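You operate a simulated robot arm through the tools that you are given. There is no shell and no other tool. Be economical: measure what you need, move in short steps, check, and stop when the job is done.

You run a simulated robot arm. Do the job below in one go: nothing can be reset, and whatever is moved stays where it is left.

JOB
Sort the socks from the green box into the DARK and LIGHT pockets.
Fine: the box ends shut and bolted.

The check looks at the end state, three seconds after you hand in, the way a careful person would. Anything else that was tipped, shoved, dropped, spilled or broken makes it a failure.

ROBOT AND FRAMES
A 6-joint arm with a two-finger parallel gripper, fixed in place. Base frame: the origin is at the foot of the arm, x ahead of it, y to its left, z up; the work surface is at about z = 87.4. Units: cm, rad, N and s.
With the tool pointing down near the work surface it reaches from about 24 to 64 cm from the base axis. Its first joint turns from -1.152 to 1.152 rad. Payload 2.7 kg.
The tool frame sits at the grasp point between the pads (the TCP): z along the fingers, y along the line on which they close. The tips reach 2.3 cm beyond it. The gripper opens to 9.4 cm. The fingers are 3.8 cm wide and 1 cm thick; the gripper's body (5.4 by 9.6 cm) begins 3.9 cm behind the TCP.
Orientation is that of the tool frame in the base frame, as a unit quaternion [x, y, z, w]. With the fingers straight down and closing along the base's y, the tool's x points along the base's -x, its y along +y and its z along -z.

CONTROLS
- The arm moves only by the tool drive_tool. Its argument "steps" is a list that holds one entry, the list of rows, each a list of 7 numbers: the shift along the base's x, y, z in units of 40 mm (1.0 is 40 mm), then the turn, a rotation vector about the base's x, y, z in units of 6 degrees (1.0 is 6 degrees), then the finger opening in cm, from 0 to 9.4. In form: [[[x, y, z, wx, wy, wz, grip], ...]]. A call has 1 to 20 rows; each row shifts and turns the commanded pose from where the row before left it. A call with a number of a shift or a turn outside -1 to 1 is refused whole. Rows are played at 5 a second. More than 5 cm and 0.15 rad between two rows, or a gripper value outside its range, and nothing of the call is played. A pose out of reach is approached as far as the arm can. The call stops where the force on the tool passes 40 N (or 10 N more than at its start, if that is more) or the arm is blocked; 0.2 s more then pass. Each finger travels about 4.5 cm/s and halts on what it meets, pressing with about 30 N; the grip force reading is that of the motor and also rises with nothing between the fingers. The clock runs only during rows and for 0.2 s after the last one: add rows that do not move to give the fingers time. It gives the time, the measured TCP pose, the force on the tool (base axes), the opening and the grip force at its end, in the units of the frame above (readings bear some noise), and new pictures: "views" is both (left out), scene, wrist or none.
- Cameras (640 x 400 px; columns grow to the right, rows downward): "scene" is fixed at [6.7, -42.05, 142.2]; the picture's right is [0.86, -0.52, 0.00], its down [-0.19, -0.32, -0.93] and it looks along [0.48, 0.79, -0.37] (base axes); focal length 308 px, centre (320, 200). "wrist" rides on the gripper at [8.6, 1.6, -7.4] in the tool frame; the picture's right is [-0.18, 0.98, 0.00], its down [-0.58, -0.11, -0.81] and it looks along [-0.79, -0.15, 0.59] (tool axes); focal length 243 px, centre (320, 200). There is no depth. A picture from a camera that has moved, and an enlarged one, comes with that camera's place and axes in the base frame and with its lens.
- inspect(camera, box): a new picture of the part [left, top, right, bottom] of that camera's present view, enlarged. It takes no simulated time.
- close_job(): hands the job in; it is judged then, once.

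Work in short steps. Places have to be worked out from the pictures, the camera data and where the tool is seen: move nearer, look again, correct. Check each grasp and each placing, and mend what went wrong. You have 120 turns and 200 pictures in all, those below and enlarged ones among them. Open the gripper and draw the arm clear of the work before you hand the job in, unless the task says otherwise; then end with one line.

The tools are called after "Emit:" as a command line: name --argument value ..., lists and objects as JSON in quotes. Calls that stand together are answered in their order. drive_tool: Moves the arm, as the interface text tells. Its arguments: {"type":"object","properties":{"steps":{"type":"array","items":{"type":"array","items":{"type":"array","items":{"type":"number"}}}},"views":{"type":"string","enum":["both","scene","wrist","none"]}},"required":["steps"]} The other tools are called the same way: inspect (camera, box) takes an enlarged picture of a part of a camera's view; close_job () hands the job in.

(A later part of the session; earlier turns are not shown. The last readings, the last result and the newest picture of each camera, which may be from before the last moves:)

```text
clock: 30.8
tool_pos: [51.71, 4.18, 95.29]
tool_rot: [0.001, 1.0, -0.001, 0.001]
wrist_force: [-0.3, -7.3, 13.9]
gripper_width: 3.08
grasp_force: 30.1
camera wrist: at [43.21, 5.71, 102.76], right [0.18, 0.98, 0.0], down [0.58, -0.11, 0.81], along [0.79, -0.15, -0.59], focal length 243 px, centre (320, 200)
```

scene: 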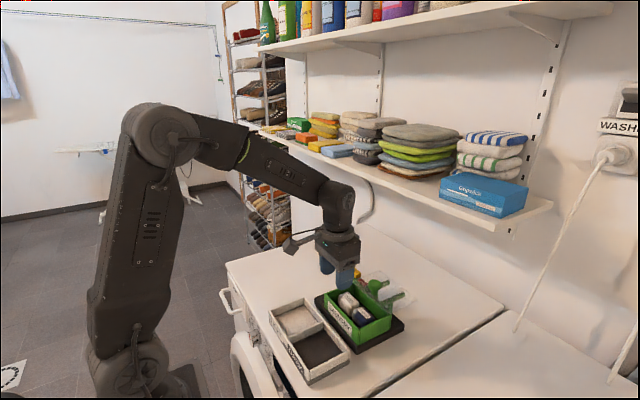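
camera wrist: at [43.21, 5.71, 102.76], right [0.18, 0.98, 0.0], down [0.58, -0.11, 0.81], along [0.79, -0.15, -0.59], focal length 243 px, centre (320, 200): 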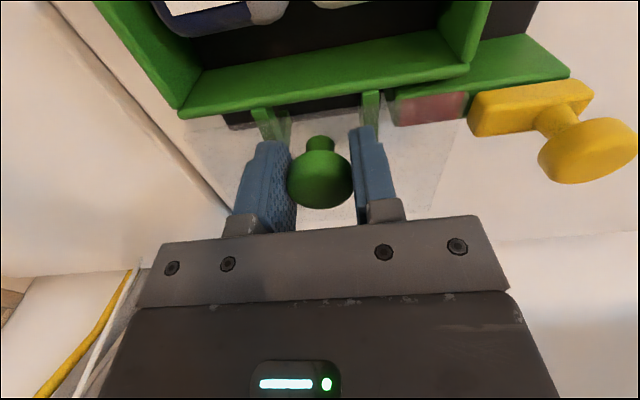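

The lid is now clear behind the box. I release, rise, then move above the navy sock while turning the gripper 90°.

Emit:
drive_tool --steps '[[[0, 0, 0, 0, 0, 0, 3.5], [0, 0, 0, 0, 0, 0, 5.4], [0, 0, 0.7, 0, 0, 0, 5.4], [0, 0, 0.9, 0, 0, 0, 5.4], [0, 0, 0.4, 0, 0, 1, 5.4], [-0.2, 0, 0, 0, 0, 1, 5.4], [-0.2, 0, 0, 0, 0, 1, 5.4], [-0.2, 0, 0, 0, 0, 1, 5.4], [-0.2, -0.1, 0, 0, 0, 1, 5.4], [-0.2, -0.1, 0, 0, 0, 1, 5.4], [-0.2, -0.1, 0, 0, 0, 1, 5.4], [-0.2, -0.1, 0, 0, 0, 1, 5.4], [-0.2, -0.1, 0, 0, 0, 1, 5.4], [-0.1, -0.1, 0, 0, 0, 1, 5.4], [0, -0.1, 0, 0, 0, 1, 5.4], [0, 0, 0, 0, 0, 1, 5.4], [0, 0, 0, 0, 0, 1, 5.4], [0, 0, 0, 0, 0, 1, 5.4], [0, 0, 0, 0, 0, 1, 5.4], [0, 0, 0, 0, 0, 0, 5.4]]]'

```text
clock: 35.0
tool_pos: [44.94, 1.3, 103.23]
tool_rot: [0.707, -0.707, 0.0, 0.0]
wrist_force: [0.5, 0.0, 0.9]
gripper_width: 5.41
grasp_force: 0.0
camera wrist: at [43.54, -7.33, 110.7], right [-0.98, 0.18, 0.0], down [0.11, 0.58, 0.81], along [0.15, 0.79, -0.59], focal length 243 px, centre (320, 200)
```

scene: 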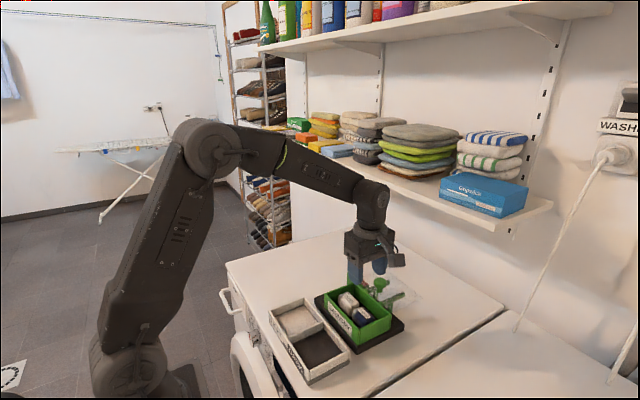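
wrist: 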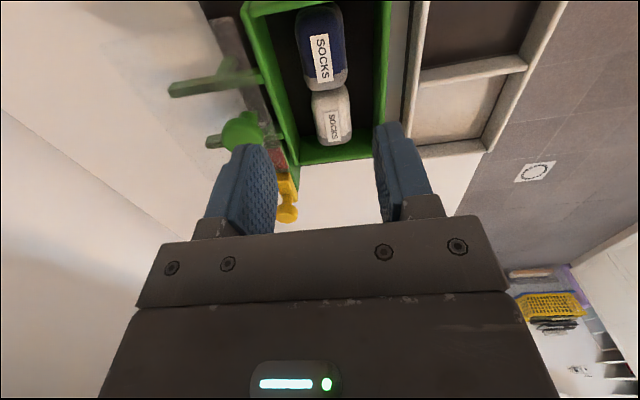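

Navy reads at (45.0, ~0.8), cream at (45.0, ~6.7). I descend to TCP z≈95 and look.

Emit:
drive_tool --steps '[[[0.01, -0.08, -0.7, 0, 0, 0, 5.6], [0, 0, -0.7, 0, 0, 0, 5.6], [0, 0, -0.6, 0, 0, 0, 5.6], [0, 0, 0, 0, 0, 0, 5.6]]]'

Emit:
inspect --camera "scene" --box '[310, 250, 420, 350]'

```text
clock: 36.0
tool_pos: [44.87, 0.94, 95.04]
tool_rot: [-0.707, 0.707, 0.0, 0.0]
wrist_force: [0.2, -0.8, 0.0]
gripper_width: 5.6
grasp_force: 0.1
camera wrist: at [43.47, -7.67, 102.52], right [-0.98, 0.18, 0.0], down [0.11, 0.58, 0.81], along [0.15, 0.79, -0.59], focal length 243 px, centre (320, 200)
```

scene: 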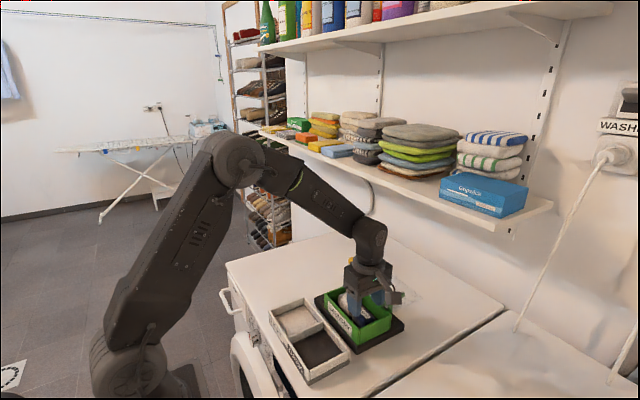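
wrist: 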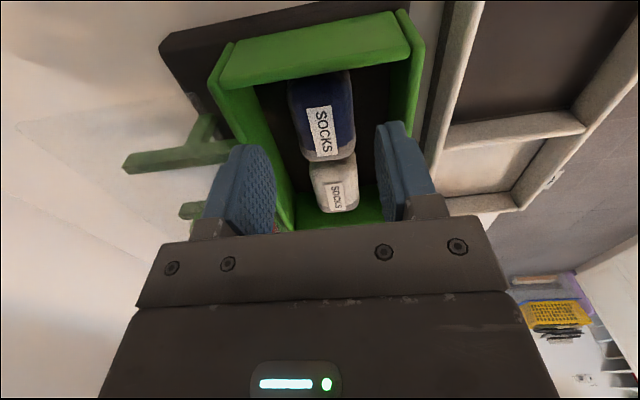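

```text
4.00 times, centred on (365, 300) of scene
camera zoom: at [6.7, -42.05, 142.2], right [0.86, -0.52, 0.0], down [-0.19, -0.32, -0.93], along [0.48, 0.79, -0.37], focal length 1233 px, centre (140, -200)
```

zoom: 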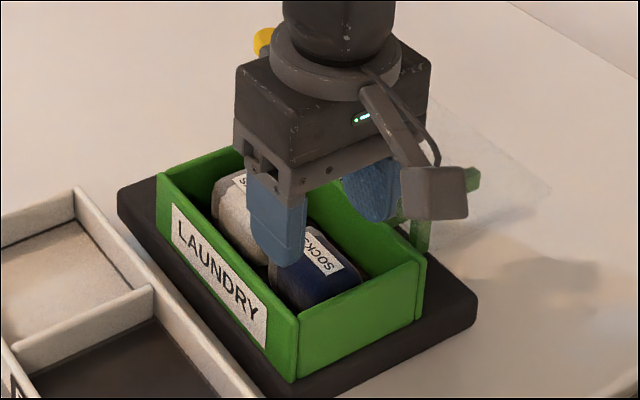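

Alignment is good; I shift slightly −y, descend to about z 91.6 between the walls, and close on the navy sock.

Emit:
drive_tool --steps '[[[0, -0.08, -0.4, 0, 0, 0, 5.6], [0, 0, -0.3, 0, 0, 0, 5.6], [0, 0, -0.15, 0, 0, 0, 5.6], [0, 0, 0, 0, 0, 0, 4.5], [0, 0, 0, 0, 0, 0, 3.2], [0, 0, 0, 0, 0, 0, 3.2], [0, 0, 0, 0, 0, 0, 3.2]]]' --views "wrist"

Emit:
inspect --camera "scene" --box '[310, 250, 420, 350]'

```text
clock: 37.6
tool_pos: [44.76, 0.62, 91.92]
tool_rot: [0.708, -0.707, 0.0, -0.001]
wrist_force: [0.4, -0.3, 0.6]
gripper_width: 3.5
grasp_force: 29.6
camera wrist: at [43.37, -8.01, 99.3], right [-0.98, 0.18, 0.0], down [0.11, 0.58, 0.81], along [0.15, 0.79, -0.59], focal length 243 px, centre (320, 200)
```

wrist: 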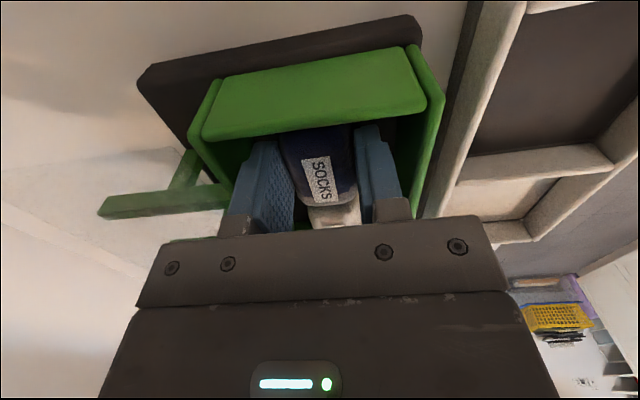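

```text
4.00 times, centred on (365, 300) of scene
camera zoom: at [6.7, -42.05, 142.2], right [0.86, -0.52, 0.0], down [-0.19, -0.32, -0.93], along [0.48, 0.79, -0.37], focal length 1233 px, centre (140, -200)
```

zoom: 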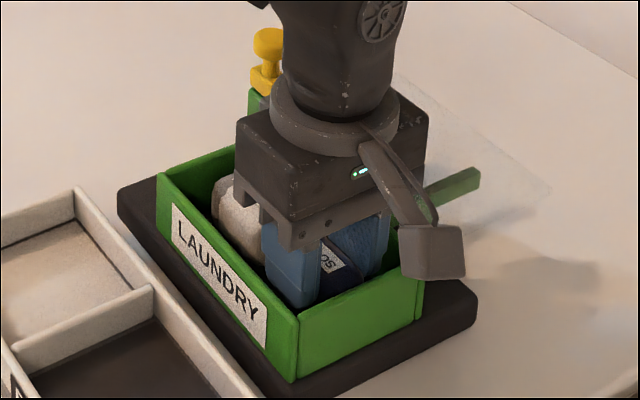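

Grasped (3.5 cm, ~30 N). I lift straight up and check.

Emit:
drive_tool --steps '[[[0, 0, 0.3, 0, 0, 0, 3.2], [0, 0, 0.5, 0, 0, 0, 3.2], [0, 0, 0.7, 0, 0, 0, 3.2], [0, 0, 0.7, 0, 0, 0, 3.2], [0, 0, 0, 0, 0, 0, 3.2]]]'

```text
clock: 38.8
tool_pos: [45.05, 0.74, 100.7]
tool_rot: [0.707, -0.707, 0.0, 0.001]
wrist_force: [0.5, 0.4, -0.5]
gripper_width: 3.47
grasp_force: 29.5
camera wrist: at [43.67, -7.9, 108.19], right [-0.98, 0.18, 0.0], down [0.11, 0.58, 0.81], along [0.15, 0.79, -0.59], focal length 243 px, centre (320, 200)
```

scene: 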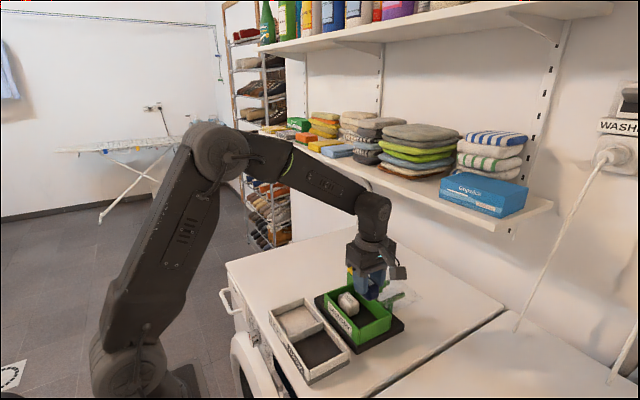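
wrist: 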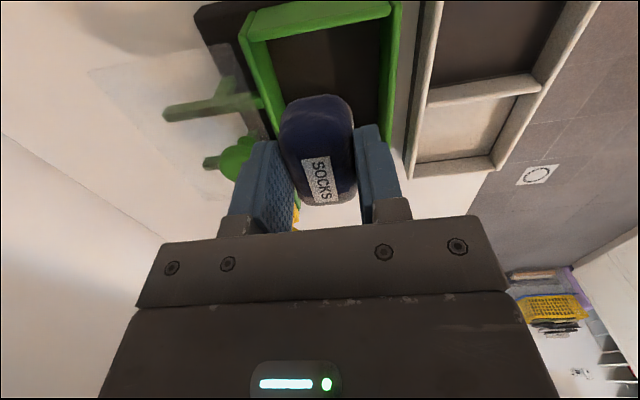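

The navy sock is held. I carry it at height over the DARK pocket (about (31.7, 0.7)) and look before lowering.

Emit:
drive_tool --steps '[[[-0.8, 0, 0, 0, 0, 0, 3.2], [-0.8, 0, 0, 0, 0, 0, 3.2], [-0.9, 0, 0, 0, 0, 0, 3.2], [-0.83, 0, 0, 0, 0, 0, 3.2], [0, 0, 0, 0, 0, 0, 3.2]]]'

Emit:
inspect --camera "scene" --box '[250, 240, 410, 390]'

```text
clock: 40.0
tool_pos: [31.81, 0.61, 100.33]
tool_rot: [0.708, -0.706, 0.0, -0.001]
wrist_force: [0.1, 1.2, -1.1]
gripper_width: 3.47
grasp_force: 29.7
camera wrist: at [30.43, -8.07, 107.82], right [-0.98, 0.18, 0.0], down [0.11, 0.58, 0.81], along [0.15, 0.79, -0.59], focal length 243 px, centre (320, 200)
```

scene: 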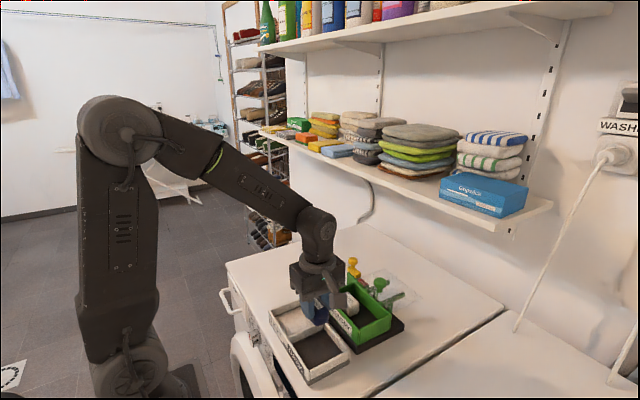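
wrist: 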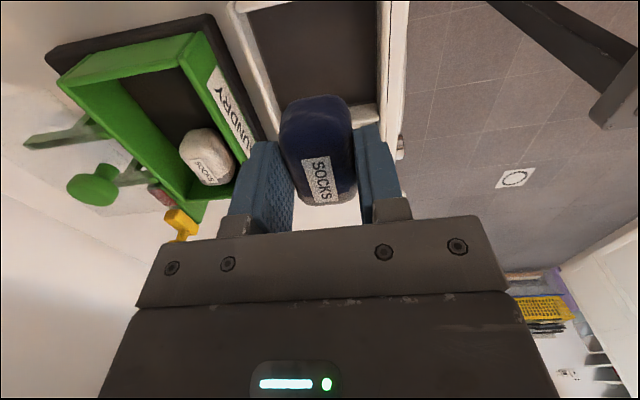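

```text
2.67 times, centred on (330, 315) of scene
camera zoom: at [6.7, -42.05, 142.2], right [0.86, -0.52, 0.0], down [-0.19, -0.32, -0.93], along [0.48, 0.79, -0.37], focal length 822 px, centre (293, -107)
```

zoom: 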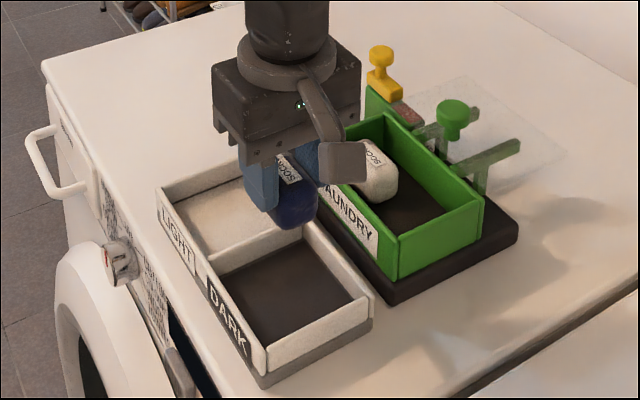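

By this view the DARK pocket's centre is about (32.2, 0.2). I correct and lower to about z 92.

Emit:
drive_tool --steps '[[[0.1, -0.12, -0.6, 0, 0, 0, 3.2], [0, 0, -0.7, 0, 0, 0, 3.2], [0, 0, -0.6, 0, 0, 0, 3.2], [0, 0, -0.2, 0, 0, 0, 3.2], [0, 0, 0, 0, 0, 0, 3.2]]]'

Emit:
inspect --camera "scene" --box '[250, 270, 380, 390]'

```text
clock: 41.2
tool_pos: [32.18, 0.34, 92.03]
tool_rot: [-0.707, 0.707, 0.0, 0.0]
wrist_force: [0.5, 0.4, -0.4]
gripper_width: 3.49
grasp_force: 30.4
camera wrist: at [30.65, -8.35, 99.58], right [-0.98, 0.18, 0.0], down [0.11, 0.58, 0.81], along [0.15, 0.79, -0.59], focal length 243 px, centre (320, 200)
```

scene: 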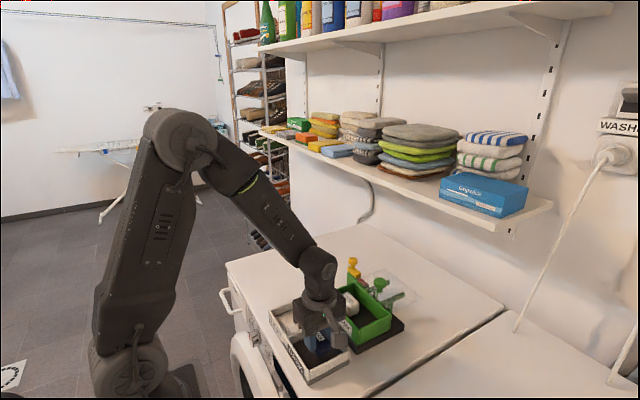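
wrist: 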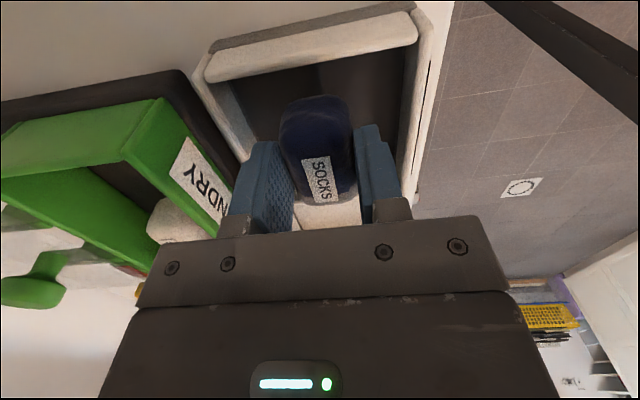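

```text
3.33 times, centred on (315, 330) of scene
camera zoom: at [6.7, -42.05, 142.2], right [0.86, -0.52, 0.0], down [-0.19, -0.32, -0.93], along [0.48, 0.79, -0.37], focal length 1027 px, centre (337, -233)
```

zoom: 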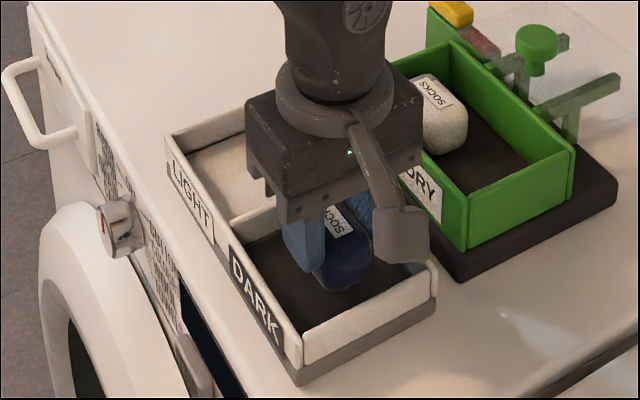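

There's more room toward −y, so I shift 0.9 cm that way and lower until light contact.

Emit:
drive_tool --steps '[[[0, -0.22, 0, 0, 0, 0, 3.2], [0, 0, -0.1, 0, 0, 0, 3.2], [0, 0, -0.1, 0, 0, 0, 3.2], [0, 0, -0.05, 0, 0, 0, 3.2], [0, 0, 0, 0, 0, 0, 3.2]]]' --views "wrist"

```text
clock: 42.4
tool_pos: [32.11, -0.59, 91.06]
tool_rot: [0.708, -0.707, -0.001, -0.001]
wrist_force: [0.3, -1.5, -0.7]
gripper_width: 3.48
grasp_force: 29.8
camera wrist: at [30.61, -9.27, 98.62], right [-0.98, 0.18, 0.0], down [0.11, 0.58, 0.81], along [0.15, 0.79, -0.59], focal length 243 px, centre (320, 200)
```

wrist: 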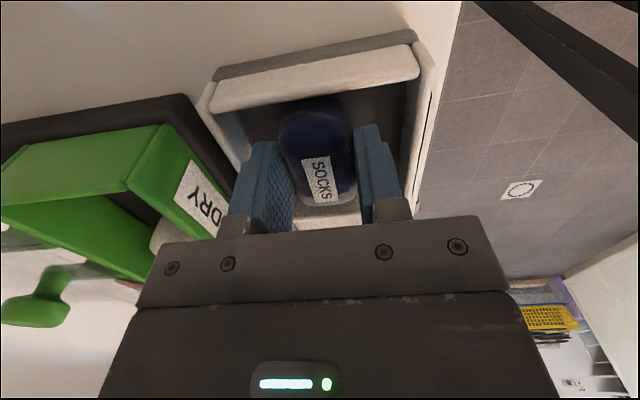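

Still no contact; I keep lowering in small steps.

Emit:
drive_tool --steps '[[[0, 0, -0.08, 0, 0, 0, 3.2], [0, 0, -0.07, 0, 0, 0, 3.2], [0, 0, -0.05, 0, 0, 0, 3.2], [0, 0, 0, 0, 0, 0, 3.2]]]' --views "scene"

```text
clock: 43.0
tool_pos: [32.13, -0.63, 90.87]
tool_rot: [-0.707, 0.707, -0.001, 0.0]
wrist_force: [-6.0, 0.8, 11.9]
gripper_width: 3.5
grasp_force: 29.8
stopped in row 2: the force on the tool passed its limit (the readings are from after the stop); the commanded pose is now the measured one
```

scene: 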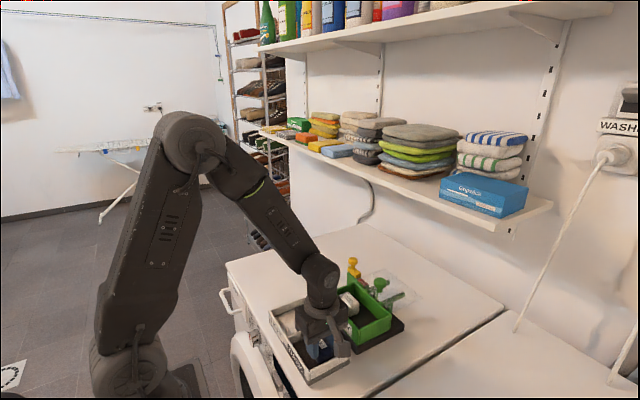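

The sock touches the pocket floor at z≈90.9. I open to 5 cm and rise.

Emit:
drive_tool --steps '[[[0, 0, 0.02, 0, 0, 0, 4.2], [0, 0, 0, 0, 0, 0, 5], [0, 0, 0, 0, 0, 0, 5], [0, 0, 0.4, 0, 0, 0, 5], [0, 0, 0.8, 0, 0, 0, 5], [0, 0, 0.9, 0, 0, 0, 5], [0, 0, 0.9, 0, 0, 0, 5.6], [0.8, 0.4, 0, 0, 0, 0, 5.6], [0.8, 0.4, 0, 0, 0, 0, 5.6], [0.8, 0.5, 0, 0, 0, 0, 5.6], [0.8, 0.5, 0, 0, 0, 0, 5.6], [0, 0, 0, 0, 0, 0, 5.6]]]'

Emit:
inspect --camera "scene" --box '[250, 250, 410, 390]'

```text
clock: 45.6
tool_pos: [44.94, 6.63, 103.02]
tool_rot: [0.707, -0.707, 0.001, -0.001]
wrist_force: [0.4, 0.4, -0.7]
gripper_width: 5.59
grasp_force: 0.1
camera wrist: at [43.47, -2.1, 110.49], right [-0.98, 0.18, 0.0], down [0.11, 0.58, 0.81], along [0.15, 0.79, -0.59], focal length 243 px, centre (320, 200)
```

scene: 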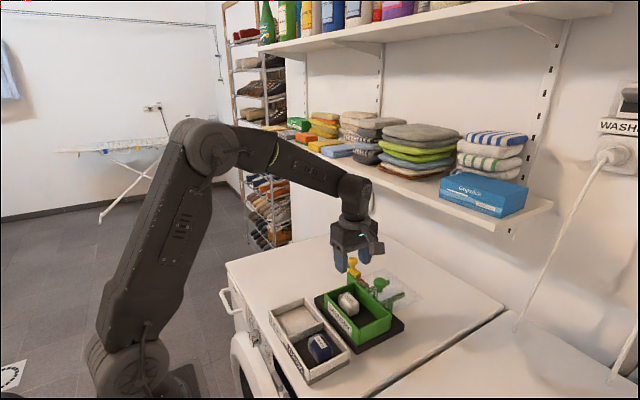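
wrist: 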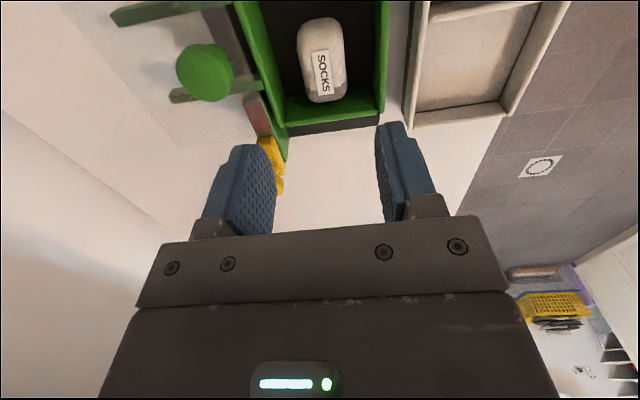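

```text
2.86 times, centred on (330, 320) of scene
camera zoom: at [6.7, -42.05, 142.2], right [0.86, -0.52, 0.0], down [-0.19, -0.32, -0.93], along [0.48, 0.79, -0.37], focal length 880 px, centre (291, -143)
```

zoom: 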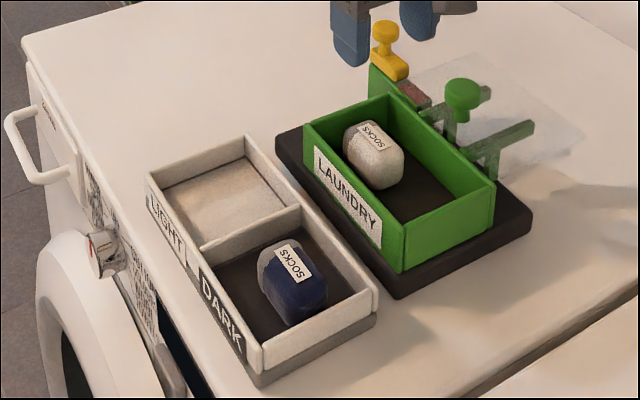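

Navy sits upright in DARK. The cream sock reads at (45.1, 6.5) under the tool; I descend and grip as before.

Emit:
drive_tool --steps '[[[0, 0, -0.8, 0, 0, 0, 5.6], [0, 0, -0.8, 0, 0, 0, 5.6], [0, 0, -0.6, 0, 0, 0, 5.6], [0, 0, -0.4, 0, 0, 0, 5.6], [0, 0, -0.17, 0, 0, 0, 5.6], [0, 0, 0, 0, 0, 0, 4.5], [0, 0, 0, 0, 0, 0, 3.2], [0, 0, 0, 0, 0, 0, 3.2], [0, 0, 0, 0, 0, 0, 3.2]]]'

```text
clock: 47.6
tool_pos: [45.14, 6.78, 91.86]
tool_rot: [-0.707, 0.707, -0.001, 0.001]
wrist_force: [1.4, 0.1, -0.3]
gripper_width: 3.49
grasp_force: 30.4
camera wrist: at [43.58, -1.87, 99.36], right [-0.98, 0.18, 0.0], down [0.11, 0.58, 0.81], along [0.15, 0.79, -0.59], focal length 243 px, centre (320, 200)
```

scene: 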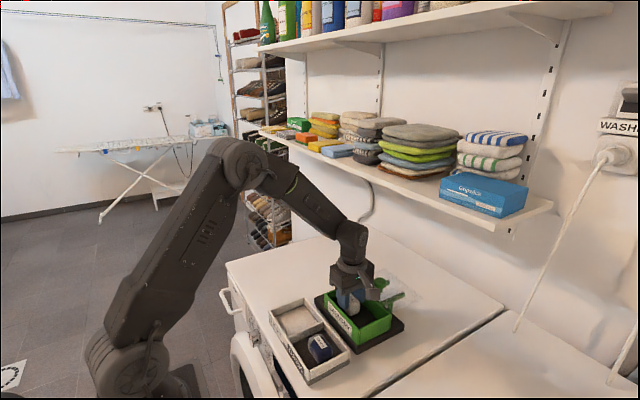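
wrist: 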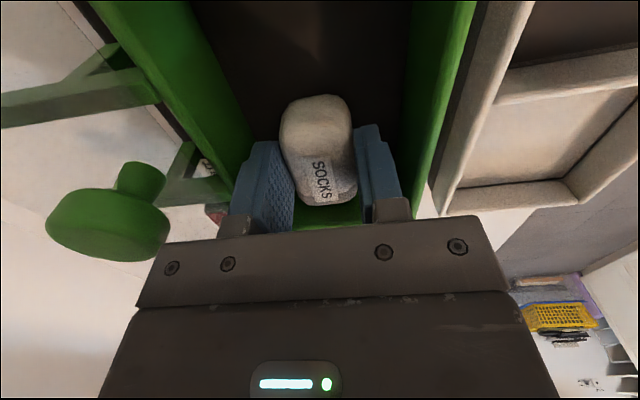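

Cream is held at 3.5 cm. I lift and carry it over the LIGHT pocket, then check position.

Emit:
drive_tool --steps '[[[0, 0, 0.3, 0, 0, 0, 3.2], [0, 0, 0.6, 0, 0, 0, 3.2], [0, 0, 0.7, 0, 0, 0, 3.2], [0, 0, 0.6, 0, 0, 0, 3.2], [-0.8, 0.1, 0, 0, 0, 0, 3.2], [-0.8, 0.1, 0, 0, 0, 0, 3.2], [-0.8, 0.15, 0, 0, 0, 0, 3.2], [-0.85, 0.15, 0, 0, 0, 0, 3.2], [0, 0, 0, 0, 0, 0, 3.2]]]'

Emit:
inspect --camera "scene" --box '[250, 250, 410, 390]'

```text
clock: 49.6
tool_pos: [31.74, 8.55, 100.54]
tool_rot: [-0.707, 0.707, -0.002, 0.001]
wrist_force: [0.1, -0.9, -1.1]
gripper_width: 3.5
grasp_force: 30.0
camera wrist: at [30.28, -0.15, 108.05], right [-0.98, 0.18, 0.0], down [0.11, 0.58, 0.81], along [0.15, 0.79, -0.59], focal length 243 px, centre (320, 200)
```

scene: 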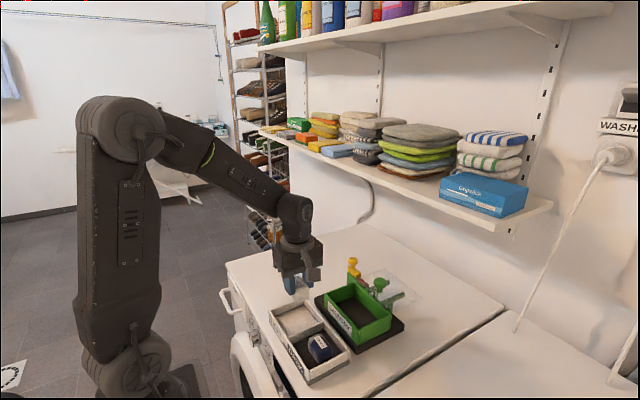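
wrist: 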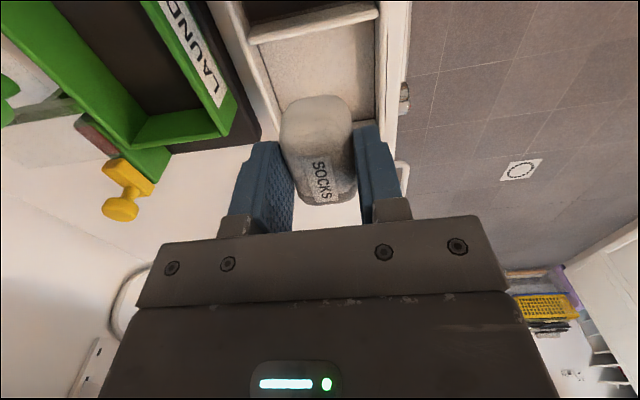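

```text
2.86 times, centred on (330, 320) of scene
camera zoom: at [6.7, -42.05, 142.2], right [0.86, -0.52, 0.0], down [-0.19, -0.32, -0.93], along [0.48, 0.79, -0.37], focal length 880 px, centre (291, -143)
```

zoom: 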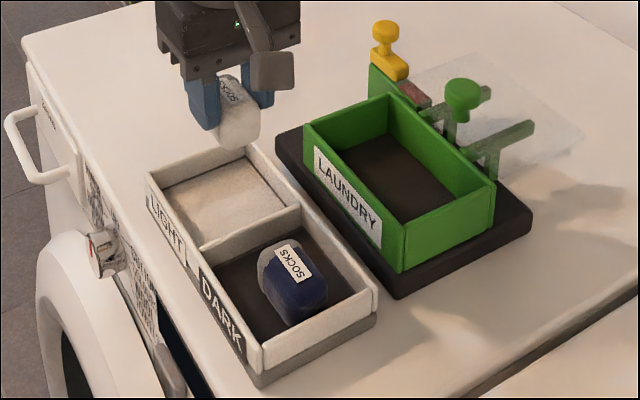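

LIGHT pocket's inside runs y≈5.0–12.5, centre ≈(32.1, 8.7). I nudge there and lower.

Emit:
drive_tool --steps '[[[0.1, 0.05, -0.6, 0, 0, 0, 3.2], [0, 0, -0.7, 0, 0, 0, 3.2], [0, 0, -0.6, 0, 0, 0, 3.2], [0, 0, -0.2, 0, 0, 0, 3.2], [0, 0, 0, 0, 0, 0, 3.2]]]'

Emit:
inspect --camera "scene" --box '[250, 270, 380, 390]'

```text
clock: 50.8
tool_pos: [32.21, 8.71, 92.38]
tool_rot: [-0.707, 0.707, -0.001, 0.001]
wrist_force: [0.6, 0.4, 0.5]
gripper_width: 3.51
grasp_force: 29.8
camera wrist: at [30.81, 0.15, 99.79], right [-0.98, 0.18, 0.0], down [0.11, 0.58, 0.81], along [0.15, 0.79, -0.59], focal length 243 px, centre (320, 200)
```

scene: 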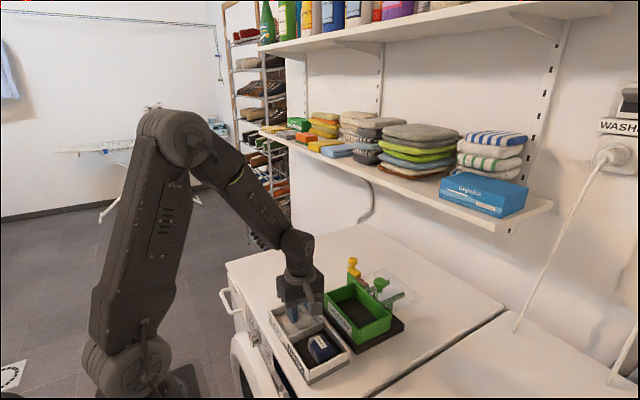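
wrist: 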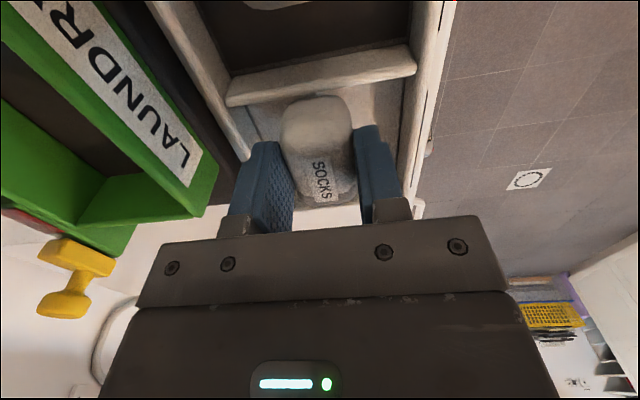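

```text
3.33 times, centred on (315, 330) of scene
camera zoom: at [6.7, -42.05, 142.2], right [0.86, -0.52, 0.0], down [-0.19, -0.32, -0.93], along [0.48, 0.79, -0.37], focal length 1027 px, centre (337, -233)
```

zoom: 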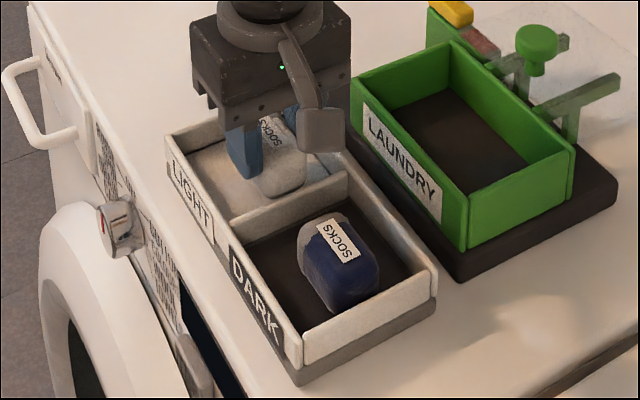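

The sock is well inside LIGHT, clear of the divider. I lower until touch, then release and rise.

Emit:
drive_tool --steps '[[[0, 0, -0.15, 0, 0, 0, 3.2], [0, 0, -0.12, 0, 0, 0, 3.2], [0, 0, -0.08, 0, 0, 0, 3.2], [0, 0, 0, 0, 0, 0, 3.2]]]' --views "none"

```text
clock: 51.8
tool_pos: [32.33, 8.7, 91.01]
tool_rot: [-0.707, 0.707, -0.001, 0.002]
wrist_force: [-2.7, -0.6, 12.3]
gripper_width: 3.48
grasp_force: 30.2
```

Contact at z≈91. Release, rise, and begin turning back while moving toward the lid.

Emit:
drive_tool --steps '[[[0, 0, 0.02, 0, 0, 0, 4.2], [0, 0, 0, 0, 0, 0, 5], [0, 0, 0, 0, 0, 0, 5], [0, 0, 0.4, 0, 0, 0, 5], [0, 0, 0.8, 0, 0, 0, 5], [0, 0, 0.9, 0, 0, 0, 5], [0, 0, 0.9, 0, 0, 0, 5.5], [0.3, -0.1, 0, 0, 0, -1, 5.5], [0.3, -0.1, 0, 0, 0, -1, 5.5], [0.3, -0.1, 0, 0, 0, -1, 5.5], [0.3, -0.1, 0, 0, 0, -1, 5.5], [0.3, -0.1, 0, 0, 0, -1, 5.5], [0.3, -0.1, 0, 0, 0, -1, 5.5], [0.3, -0.1, 0, 0, 0, -1, 5.5], [0.3, -0.1, 0, 0, 0, -1, 5.5], [0.3, -0.1, 0, 0, 0, -1, 5.5], [0.3, -0.1, 0, 0, 0, -1, 5.5], [0.3, -0.15, 0, 0, 0, -1, 5.5], [0, 0, 0, 0, 0, -1, 5.5]]]' --views "none"

Emit:
drive_tool --steps '[[[0.3, 0, 0, 0, 0, -1, 5.5], [0.3, 0, 0, 0, 0, -1, 5.5], [0.5, 0, 0, 0, 0, -1, 5.5], [0.35, 0, 0, 0, 0, 0, 5.5], [0, 0, 0, 0, 0, 0, 5.5]]]'

Emit:
inspect --camera "scene" --box '[250, 250, 410, 390]'

```text
clock: 55.8
tool_pos: [45.54, 4.09, 103.06]
tool_rot: [-0.156, 0.988, -0.002, 0.0]
wrist_force: [-0.3, 0.6, -0.6]
gripper_width: 5.47
grasp_force: 0.0
```

```text
clock: 57.0
tool_pos: [51.34, 4.09, 103.12]
tool_rot: [0.0, 1.0, -0.001, -0.001]
wrist_force: [-0.5, 0.2, -0.5]
gripper_width: 5.49
grasp_force: 0.1
camera wrist: at [42.87, 5.75, 110.55], right [0.18, 0.98, 0.0], down [0.58, -0.11, 0.81], along [0.79, -0.15, -0.59], focal length 243 px, centre (320, 200)
```

scene: 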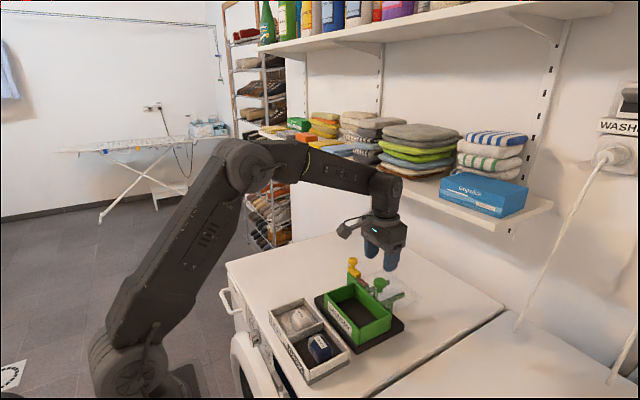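
wrist: 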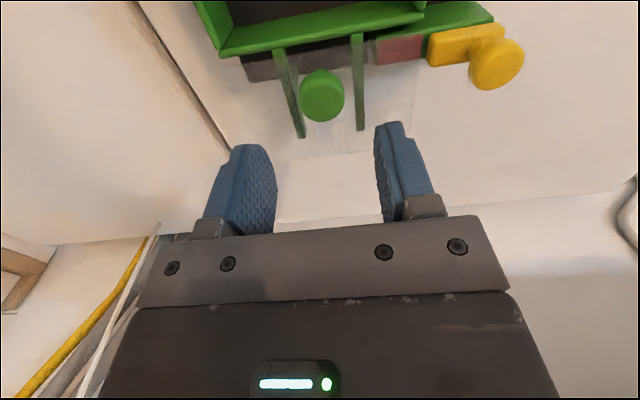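

```text
2.86 times, centred on (330, 320) of scene
camera zoom: at [6.7, -42.05, 142.2], right [0.86, -0.52, 0.0], down [-0.19, -0.32, -0.93], along [0.48, 0.79, -0.37], focal length 880 px, centre (291, -143)
```

zoom: 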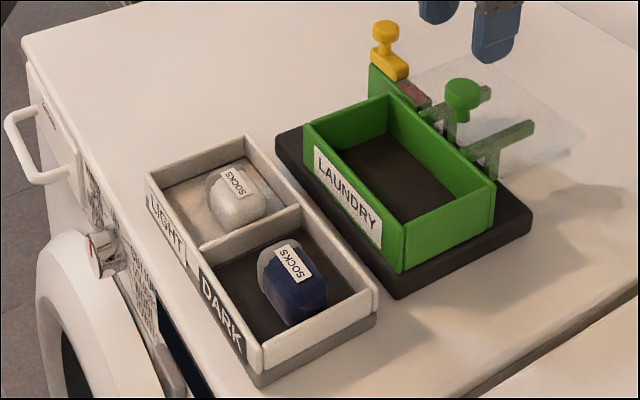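

Both socks are in their pockets and the box is empty. The lid knob is at about (51.8, 4.1); I grip it and push the lid back −x.

Emit:
drive_tool --steps '[[[0.1, 0.01, -0.6, 0, 0, 0, 5.5], [0, 0, -0.7, 0, 0, 0, 5.5], [0, 0, -0.65, 0, 0, 0, 5.5], [0, 0, 0, 0, 0, 0, 3.5], [0, 0, 0, 0, 0, 0, 2], [0, 0, 0, 0, 0, 0, 2], [0, 0, 0, 0, 0, 0, 2], [-0.2, 0, 0, 0, 0, 0, 2], [-0.2, 0, 0, 0, 0, 0, 2], [-0.2, 0, 0, 0, 0, 0, 2], [-0.2, 0, 0, 0, 0, 0, 2], [0, 0, 0, 0, 0, 0, 2]]]' --views "wrist"

```text
clock: 59.6
tool_pos: [48.47, 4.15, 95.27]
tool_rot: [0.0, 1.0, -0.002, 0.002]
wrist_force: [-0.7, -17.5, 15.9]
gripper_width: 3.08
grasp_force: 29.8
camera wrist: at [40.06, 5.79, 102.65], right [0.18, 0.98, 0.0], down [0.58, -0.11, 0.81], along [0.79, -0.15, -0.59], focal length 243 px, centre (320, 200)
```

wrist: 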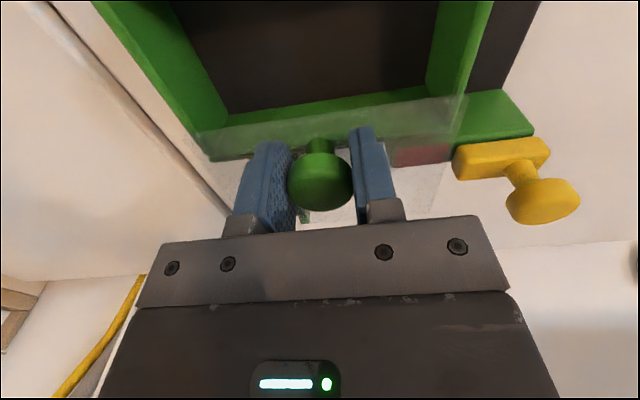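

The lid follows. I relieve the side and vertical load slightly and push on toward x≈41.7, stopping near the front wall.

Emit:
drive_tool --steps '[[[-0.1, -0.05, 0.03, 0, 0, 0, 2], [-0.2, 0, 0, 0, 0, 0, 2], [-0.2, 0, 0, 0, 0, 0, 2], [-0.2, 0, 0, 0, 0, 0, 2], [-0.2, 0, 0, 0, 0, 0, 2], [-0.2, 0, 0, 0, 0, 0, 2], [-0.2, 0, 0, 0, 0, 0, 2], [-0.2, 0, 0, 0, 0, 0, 2], [0, 0, 0, 0, 0, 0, 2]]]' --views "wrist"

Emit:
inspect --camera "scene" --box '[310, 240, 420, 350]'

```text
clock: 61.6
tool_pos: [42.54, 4.32, 95.25]
tool_rot: [0.0, 1.0, -0.001, 0.0]
wrist_force: [-0.6, 24.4, 0.0]
gripper_width: 3.12
grasp_force: 29.6
camera wrist: at [34.07, 5.85, 102.69], right [0.18, 0.98, 0.0], down [0.58, -0.11, 0.81], along [0.79, -0.15, -0.59], focal length 243 px, centre (320, 200)
```

wrist: 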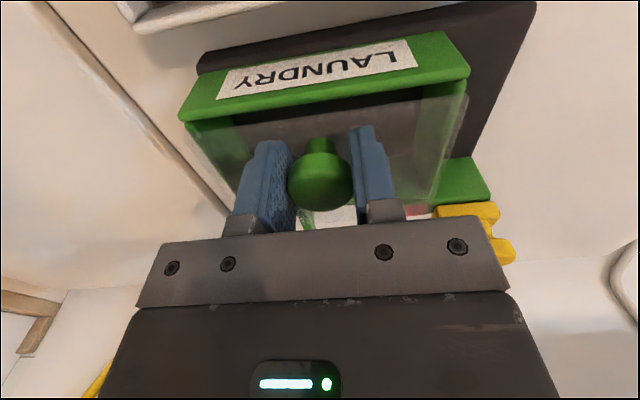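

```text
3.64 times, centred on (365, 295) of scene
camera zoom: at [6.71, -41.98, 142.22], right [0.86, -0.52, 0.0], down [-0.19, -0.32, -0.93], along [0.48, 0.79, -0.37], focal length 1121 px, centre (156, -146)
```

zoom: 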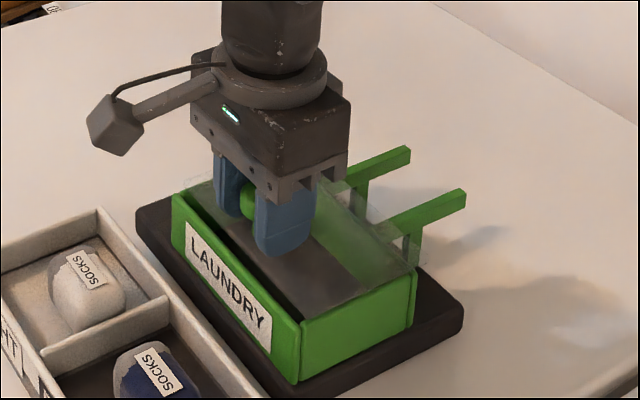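

About 1 cm remains. I shift +y to relieve the side load and push in small steps until it stops.

Emit:
drive_tool --steps '[[[-0.05, 0.05, 0, 0, 0, 0, 2], [-0.08, 0, 0, 0, 0, 0, 2], [-0.08, 0, 0, 0, 0, 0, 2], [-0.05, 0, 0, 0, 0, 0, 2], [0, 0, 0, 0, 0, 0, 2]]]' --views "wrist"

Emit:
inspect --camera "scene" --box '[310, 240, 420, 350]'

```text
clock: 62.8
tool_pos: [41.53, 4.29, 95.41]
tool_rot: [0.0, 1.0, -0.002, 0.0]
wrist_force: [10.9, 14.1, 0.2]
gripper_width: 3.1
grasp_force: 30.5
camera wrist: at [33.06, 5.88, 102.78], right [0.18, 0.98, 0.0], down [0.58, -0.11, 0.81], along [0.79, -0.15, -0.59], focal length 243 px, centre (320, 200)
```

wrist: 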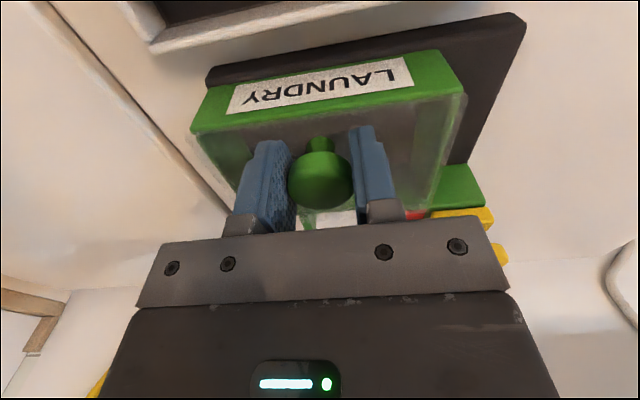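

```text
3.64 times, centred on (365, 295) of scene
camera zoom: at [6.76, -42.01, 142.21], right [0.86, -0.52, 0.0], down [-0.19, -0.32, -0.93], along [0.48, 0.79, -0.37], focal length 1121 px, centre (156, -146)
```

zoom: 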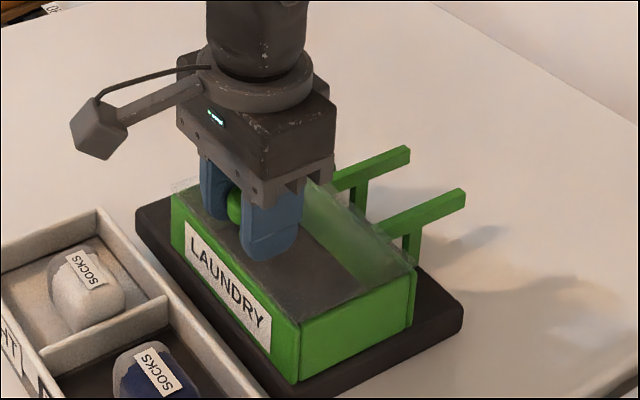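

The lid has met its stop (11 N) at the original shut position. I release, rise and go above the bolt knob at about (51.6, 14.4).

Emit:
drive_tool --steps '[[[0, 0, 0, 0, 0, 0, 3.6], [0, 0, 0, 0, 0, 0, 5.5], [0, 0, 0, 0, 0, 0, 5.5], [0, 0, 0.8, 0, 0, 0, 5.5], [0, 0, 0.9, 0, 0, 0, 5.5], [0.8, 0.8, 0, 0, 0, 0, 5.5], [0.8, 0.8, 0, 0, 0, 0, 5.5], [0.8, 0.8, 0, 0, 0, 0, 5.5], [0.1, 0.12, 0, 0, 0, 0, 5.5], [0, 0, 0, 0, 0, 0, 5.5]]]' --views "wrist"

Emit:
inspect --camera "scene" --box '[310, 240, 420, 350]'

Emit:
inspect --camera "wrist" --box '[200, 0, 400, 150]'

```text
clock: 65.0
tool_pos: [51.75, 14.14, 102.07]
tool_rot: [0.0, 1.0, -0.001, 0.0]
wrist_force: [-0.1, 0.0, -0.1]
gripper_width: 5.5
grasp_force: 0.0
camera wrist: at [43.16, 15.8, 109.53], right [0.18, 0.98, 0.0], down [0.58, -0.11, 0.81], along [0.79, -0.15, -0.59], focal length 243 px, centre (320, 200)
```

wrist: 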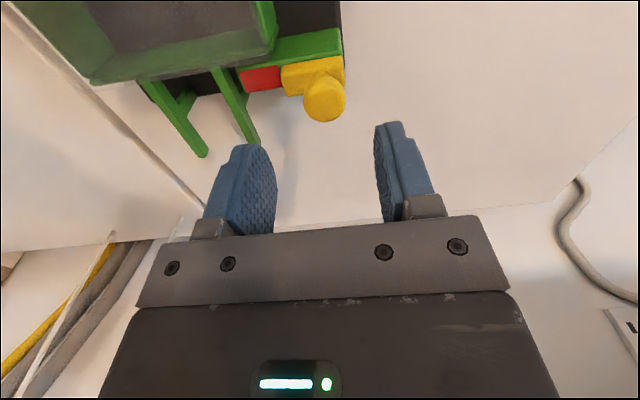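

```text
3.64 times, centred on (365, 295) of scene
camera zoom: at [6.7, -42.05, 142.2], right [0.86, -0.52, 0.0], down [-0.19, -0.32, -0.93], along [0.48, 0.79, -0.37], focal length 1121 px, centre (156, -146)
```

zoom: 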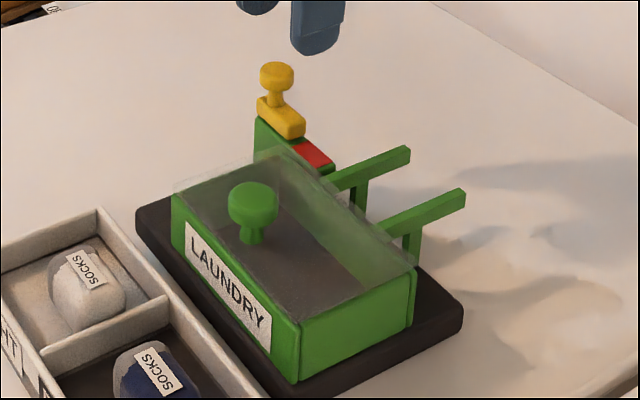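

```text
2.67 times, centred on (300, 75) of wrist
camera zoom: at [43.16, 15.8, 109.53], right [0.18, 0.98, 0.0], down [0.58, -0.11, 0.81], along [0.79, -0.15, -0.59], focal length 647 px, centre (373, 533)
```

zoom: 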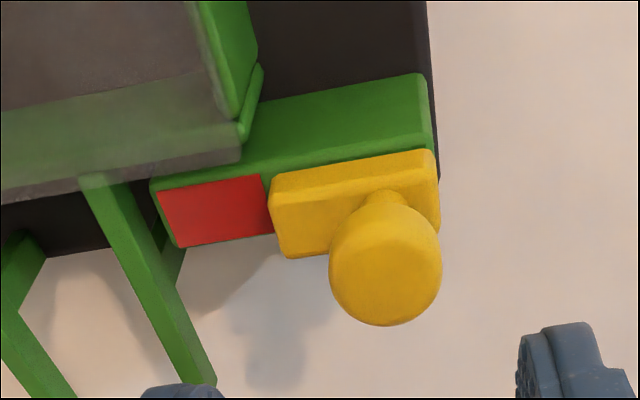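

The lid is shut. Bolt knob at (51.4, 14.5); I grip it and slide −y about 2.6 cm first.

Emit:
drive_tool --steps '[[[-0.05, 0.08, -0.6, 0, 0, 0, 5.5], [0, 0, -0.5, 0, 0, 0, 5.5], [0, 0, -0.42, 0, 0, 0, 5.5], [0, 0, 0, 0, 0, 0, 4], [0, 0, 0, 0, 0, 0, 2], [0, 0, 0, 0, 0, 0, 2], [0, 0, 0, 0, 0, 0, 2], [0, -0.15, 0, 0, 0, 0, 2], [0, -0.15, 0, 0, 0, 0, 2], [0, -0.15, 0, 0, 0, 0, 2], [0, -0.2, 0, 0, 0, 0, 2], [0, 0, 0, 0, 0, 0, 2]]]' --views "wrist"

```text
clock: 67.6
tool_pos: [51.15, 12.06, 95.92]
tool_rot: [0.0, 1.0, -0.002, -0.003]
wrist_force: [-18.7, 1.0, 0.9]
gripper_width: 2.49
grasp_force: 29.6
camera wrist: at [42.71, 13.72, 103.48], right [0.18, 0.98, 0.0], down [0.59, -0.11, 0.8], along [0.79, -0.15, -0.6], focal length 243 px, centre (320, 200)
```

wrist: 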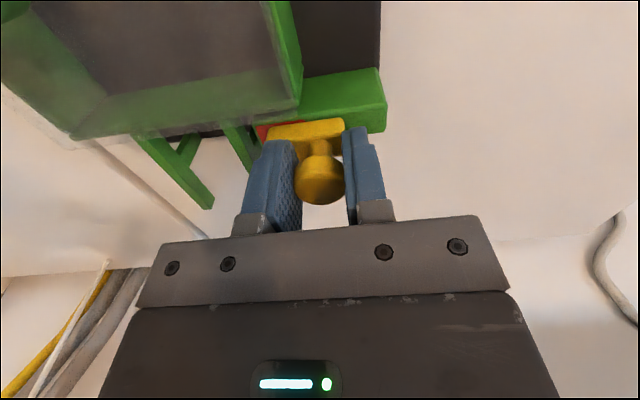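

The bolt follows to y≈12.1 (x force −19, so I ease −x slightly). I slide the rest of the way until its stop near y≈11.1.

Emit:
drive_tool --steps '[[[-0.04, -0.1, 0, 0, 0, 0, 2], [0, -0.1, 0, 0, 0, 0, 2], [0, -0.06, 0, 0, 0, 0, 2], [0, -0.05, 0, 0, 0, 0, 2], [0, 0, 0, 0, 0, 0, 2]]]' --views "wrist"

Emit:
inspect --camera "wrist" --box '[200, 50, 400, 220]'

```text
clock: 68.8
tool_pos: [51.22, 10.91, 96.14]
tool_rot: [-0.001, 1.0, -0.001, 0.001]
wrist_force: [16.4, 20.9, 0.1]
gripper_width: 2.47
grasp_force: 30.1
camera wrist: at [42.72, 12.51, 103.53], right [0.18, 0.98, 0.0], down [0.58, -0.11, 0.81], along [0.8, -0.15, -0.59], focal length 243 px, centre (320, 200)
```

wrist: 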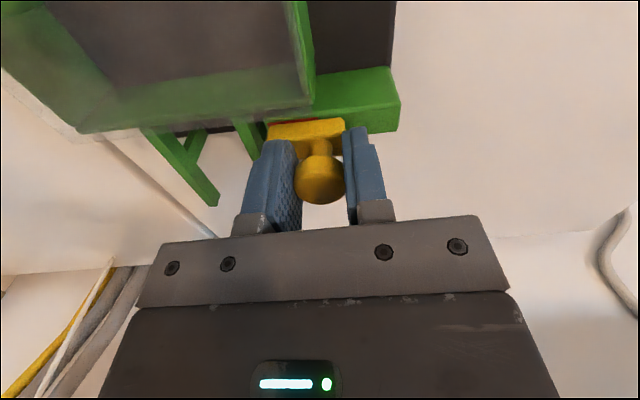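

```text
2.35 times, centred on (300, 135) of wrist
camera zoom: at [42.72, 12.51, 103.53], right [0.18, 0.98, 0.0], down [0.58, -0.11, 0.81], along [0.8, -0.15, -0.59], focal length 571 px, centre (367, 353)
```

zoom: 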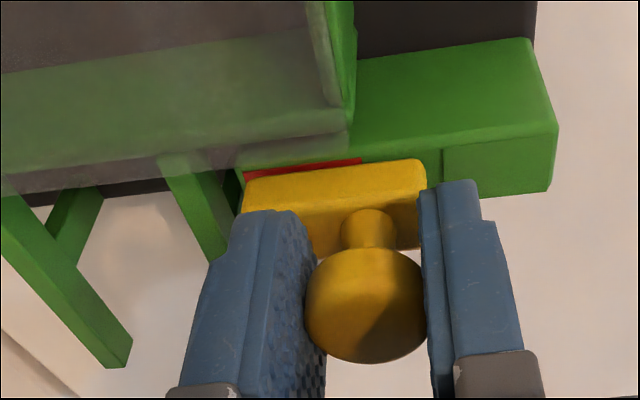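

The bolt is at its inner stop (21 N), covering the red again. I relieve load, release, rise and draw the arm back, then check.

Emit:
drive_tool --steps '[[[0, 0.02, -0.02, 0, 0, 0, 3], [0, 0.02, 0, 0, 0, 0, 4], [0, 0.02, 0, 0, 0, 0, 5.5], [0, 0, 0, 0, 0, 0, 5.5], [0, 0, 0.7, 0, 0, 0, 5.5], [0, 0, 0.9, 0, 0, 0, 5.5], [-0.3, 0, 0.9, 0, 0, 0, 5.5], [-0.6, 0, 0.9, 0, 0, 0, 5.5], [-0.8, -0.2, 0.7, 0, 0, 0, 5.5], [-0.8, -0.2, 0.7, 0, 0, 0, 5.5], [-0.8, -0.2, 0.7, 0, 0, 0, 5.5], [0, 0, 0.7, 0, 0, 0, 5.5], [0, 0, 0, 0, 0, 0, 5.5]]]'

Emit:
inspect --camera "scene" --box '[250, 240, 420, 390]'

Emit:
inspect --camera "scene" --box '[320, 250, 410, 320]'

```text
clock: 71.6
tool_pos: [37.89, 8.69, 120.52]
tool_rot: [0.0, 1.0, -0.002, 0.0]
wrist_force: [-0.5, 0.7, 0.3]
gripper_width: 5.48
grasp_force: 0.0
camera wrist: at [29.45, 10.31, 127.94], right [0.18, 0.98, 0.0], down [0.58, -0.11, 0.81], along [0.79, -0.15, -0.59], focal length 243 px, centre (320, 200)
```

scene: 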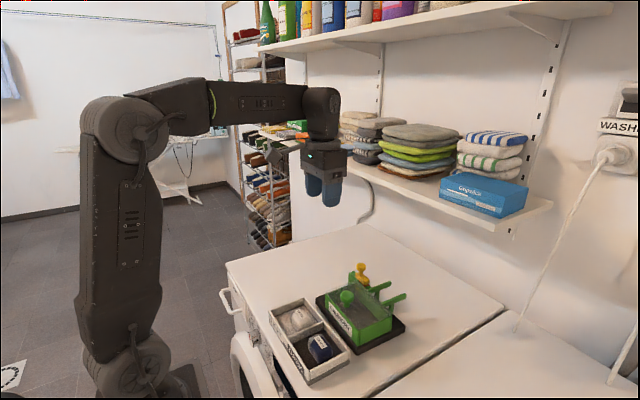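
wrist: 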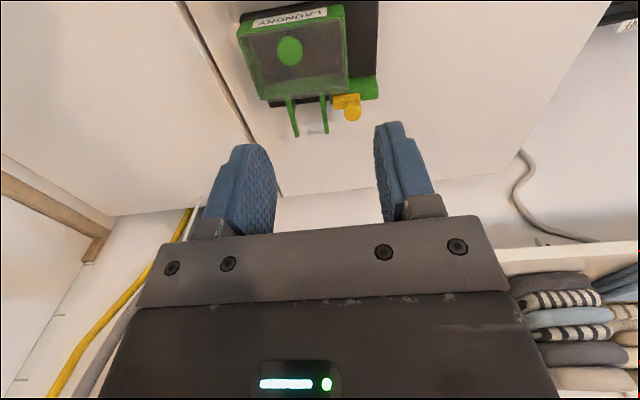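

```text
2.67 times, centred on (335, 315) of scene
camera zoom: at [6.7, -42.05, 142.2], right [0.86, -0.52, 0.0], down [-0.19, -0.32, -0.93], along [0.48, 0.79, -0.37], focal length 822 px, centre (280, -107)
```

zoom: 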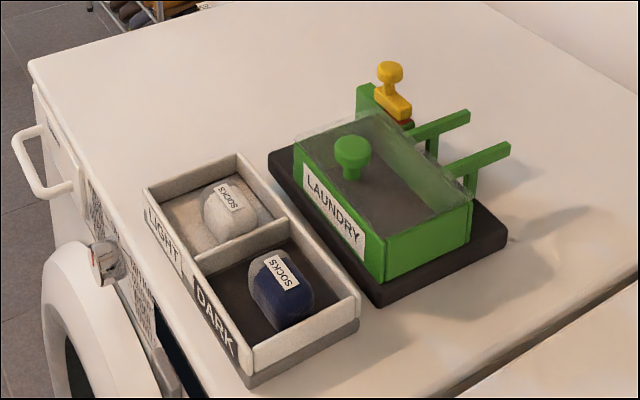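

```text
5.71 times, centred on (365, 285) of scene
camera zoom: at [6.7, -42.05, 142.2], right [0.86, -0.52, 0.0], down [-0.19, -0.32, -0.93], along [0.48, 0.79, -0.37], focal length 1761 px, centre (63, -286)
```

zoom: 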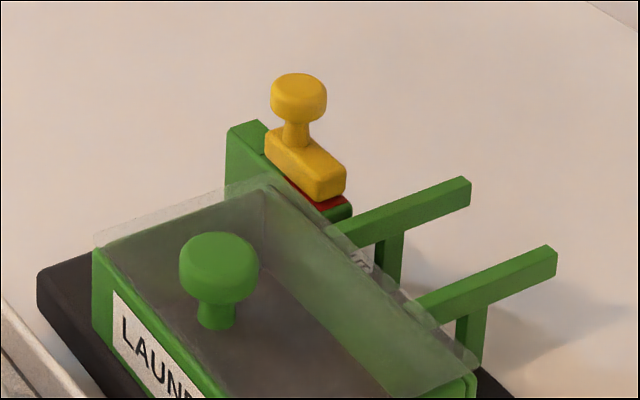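

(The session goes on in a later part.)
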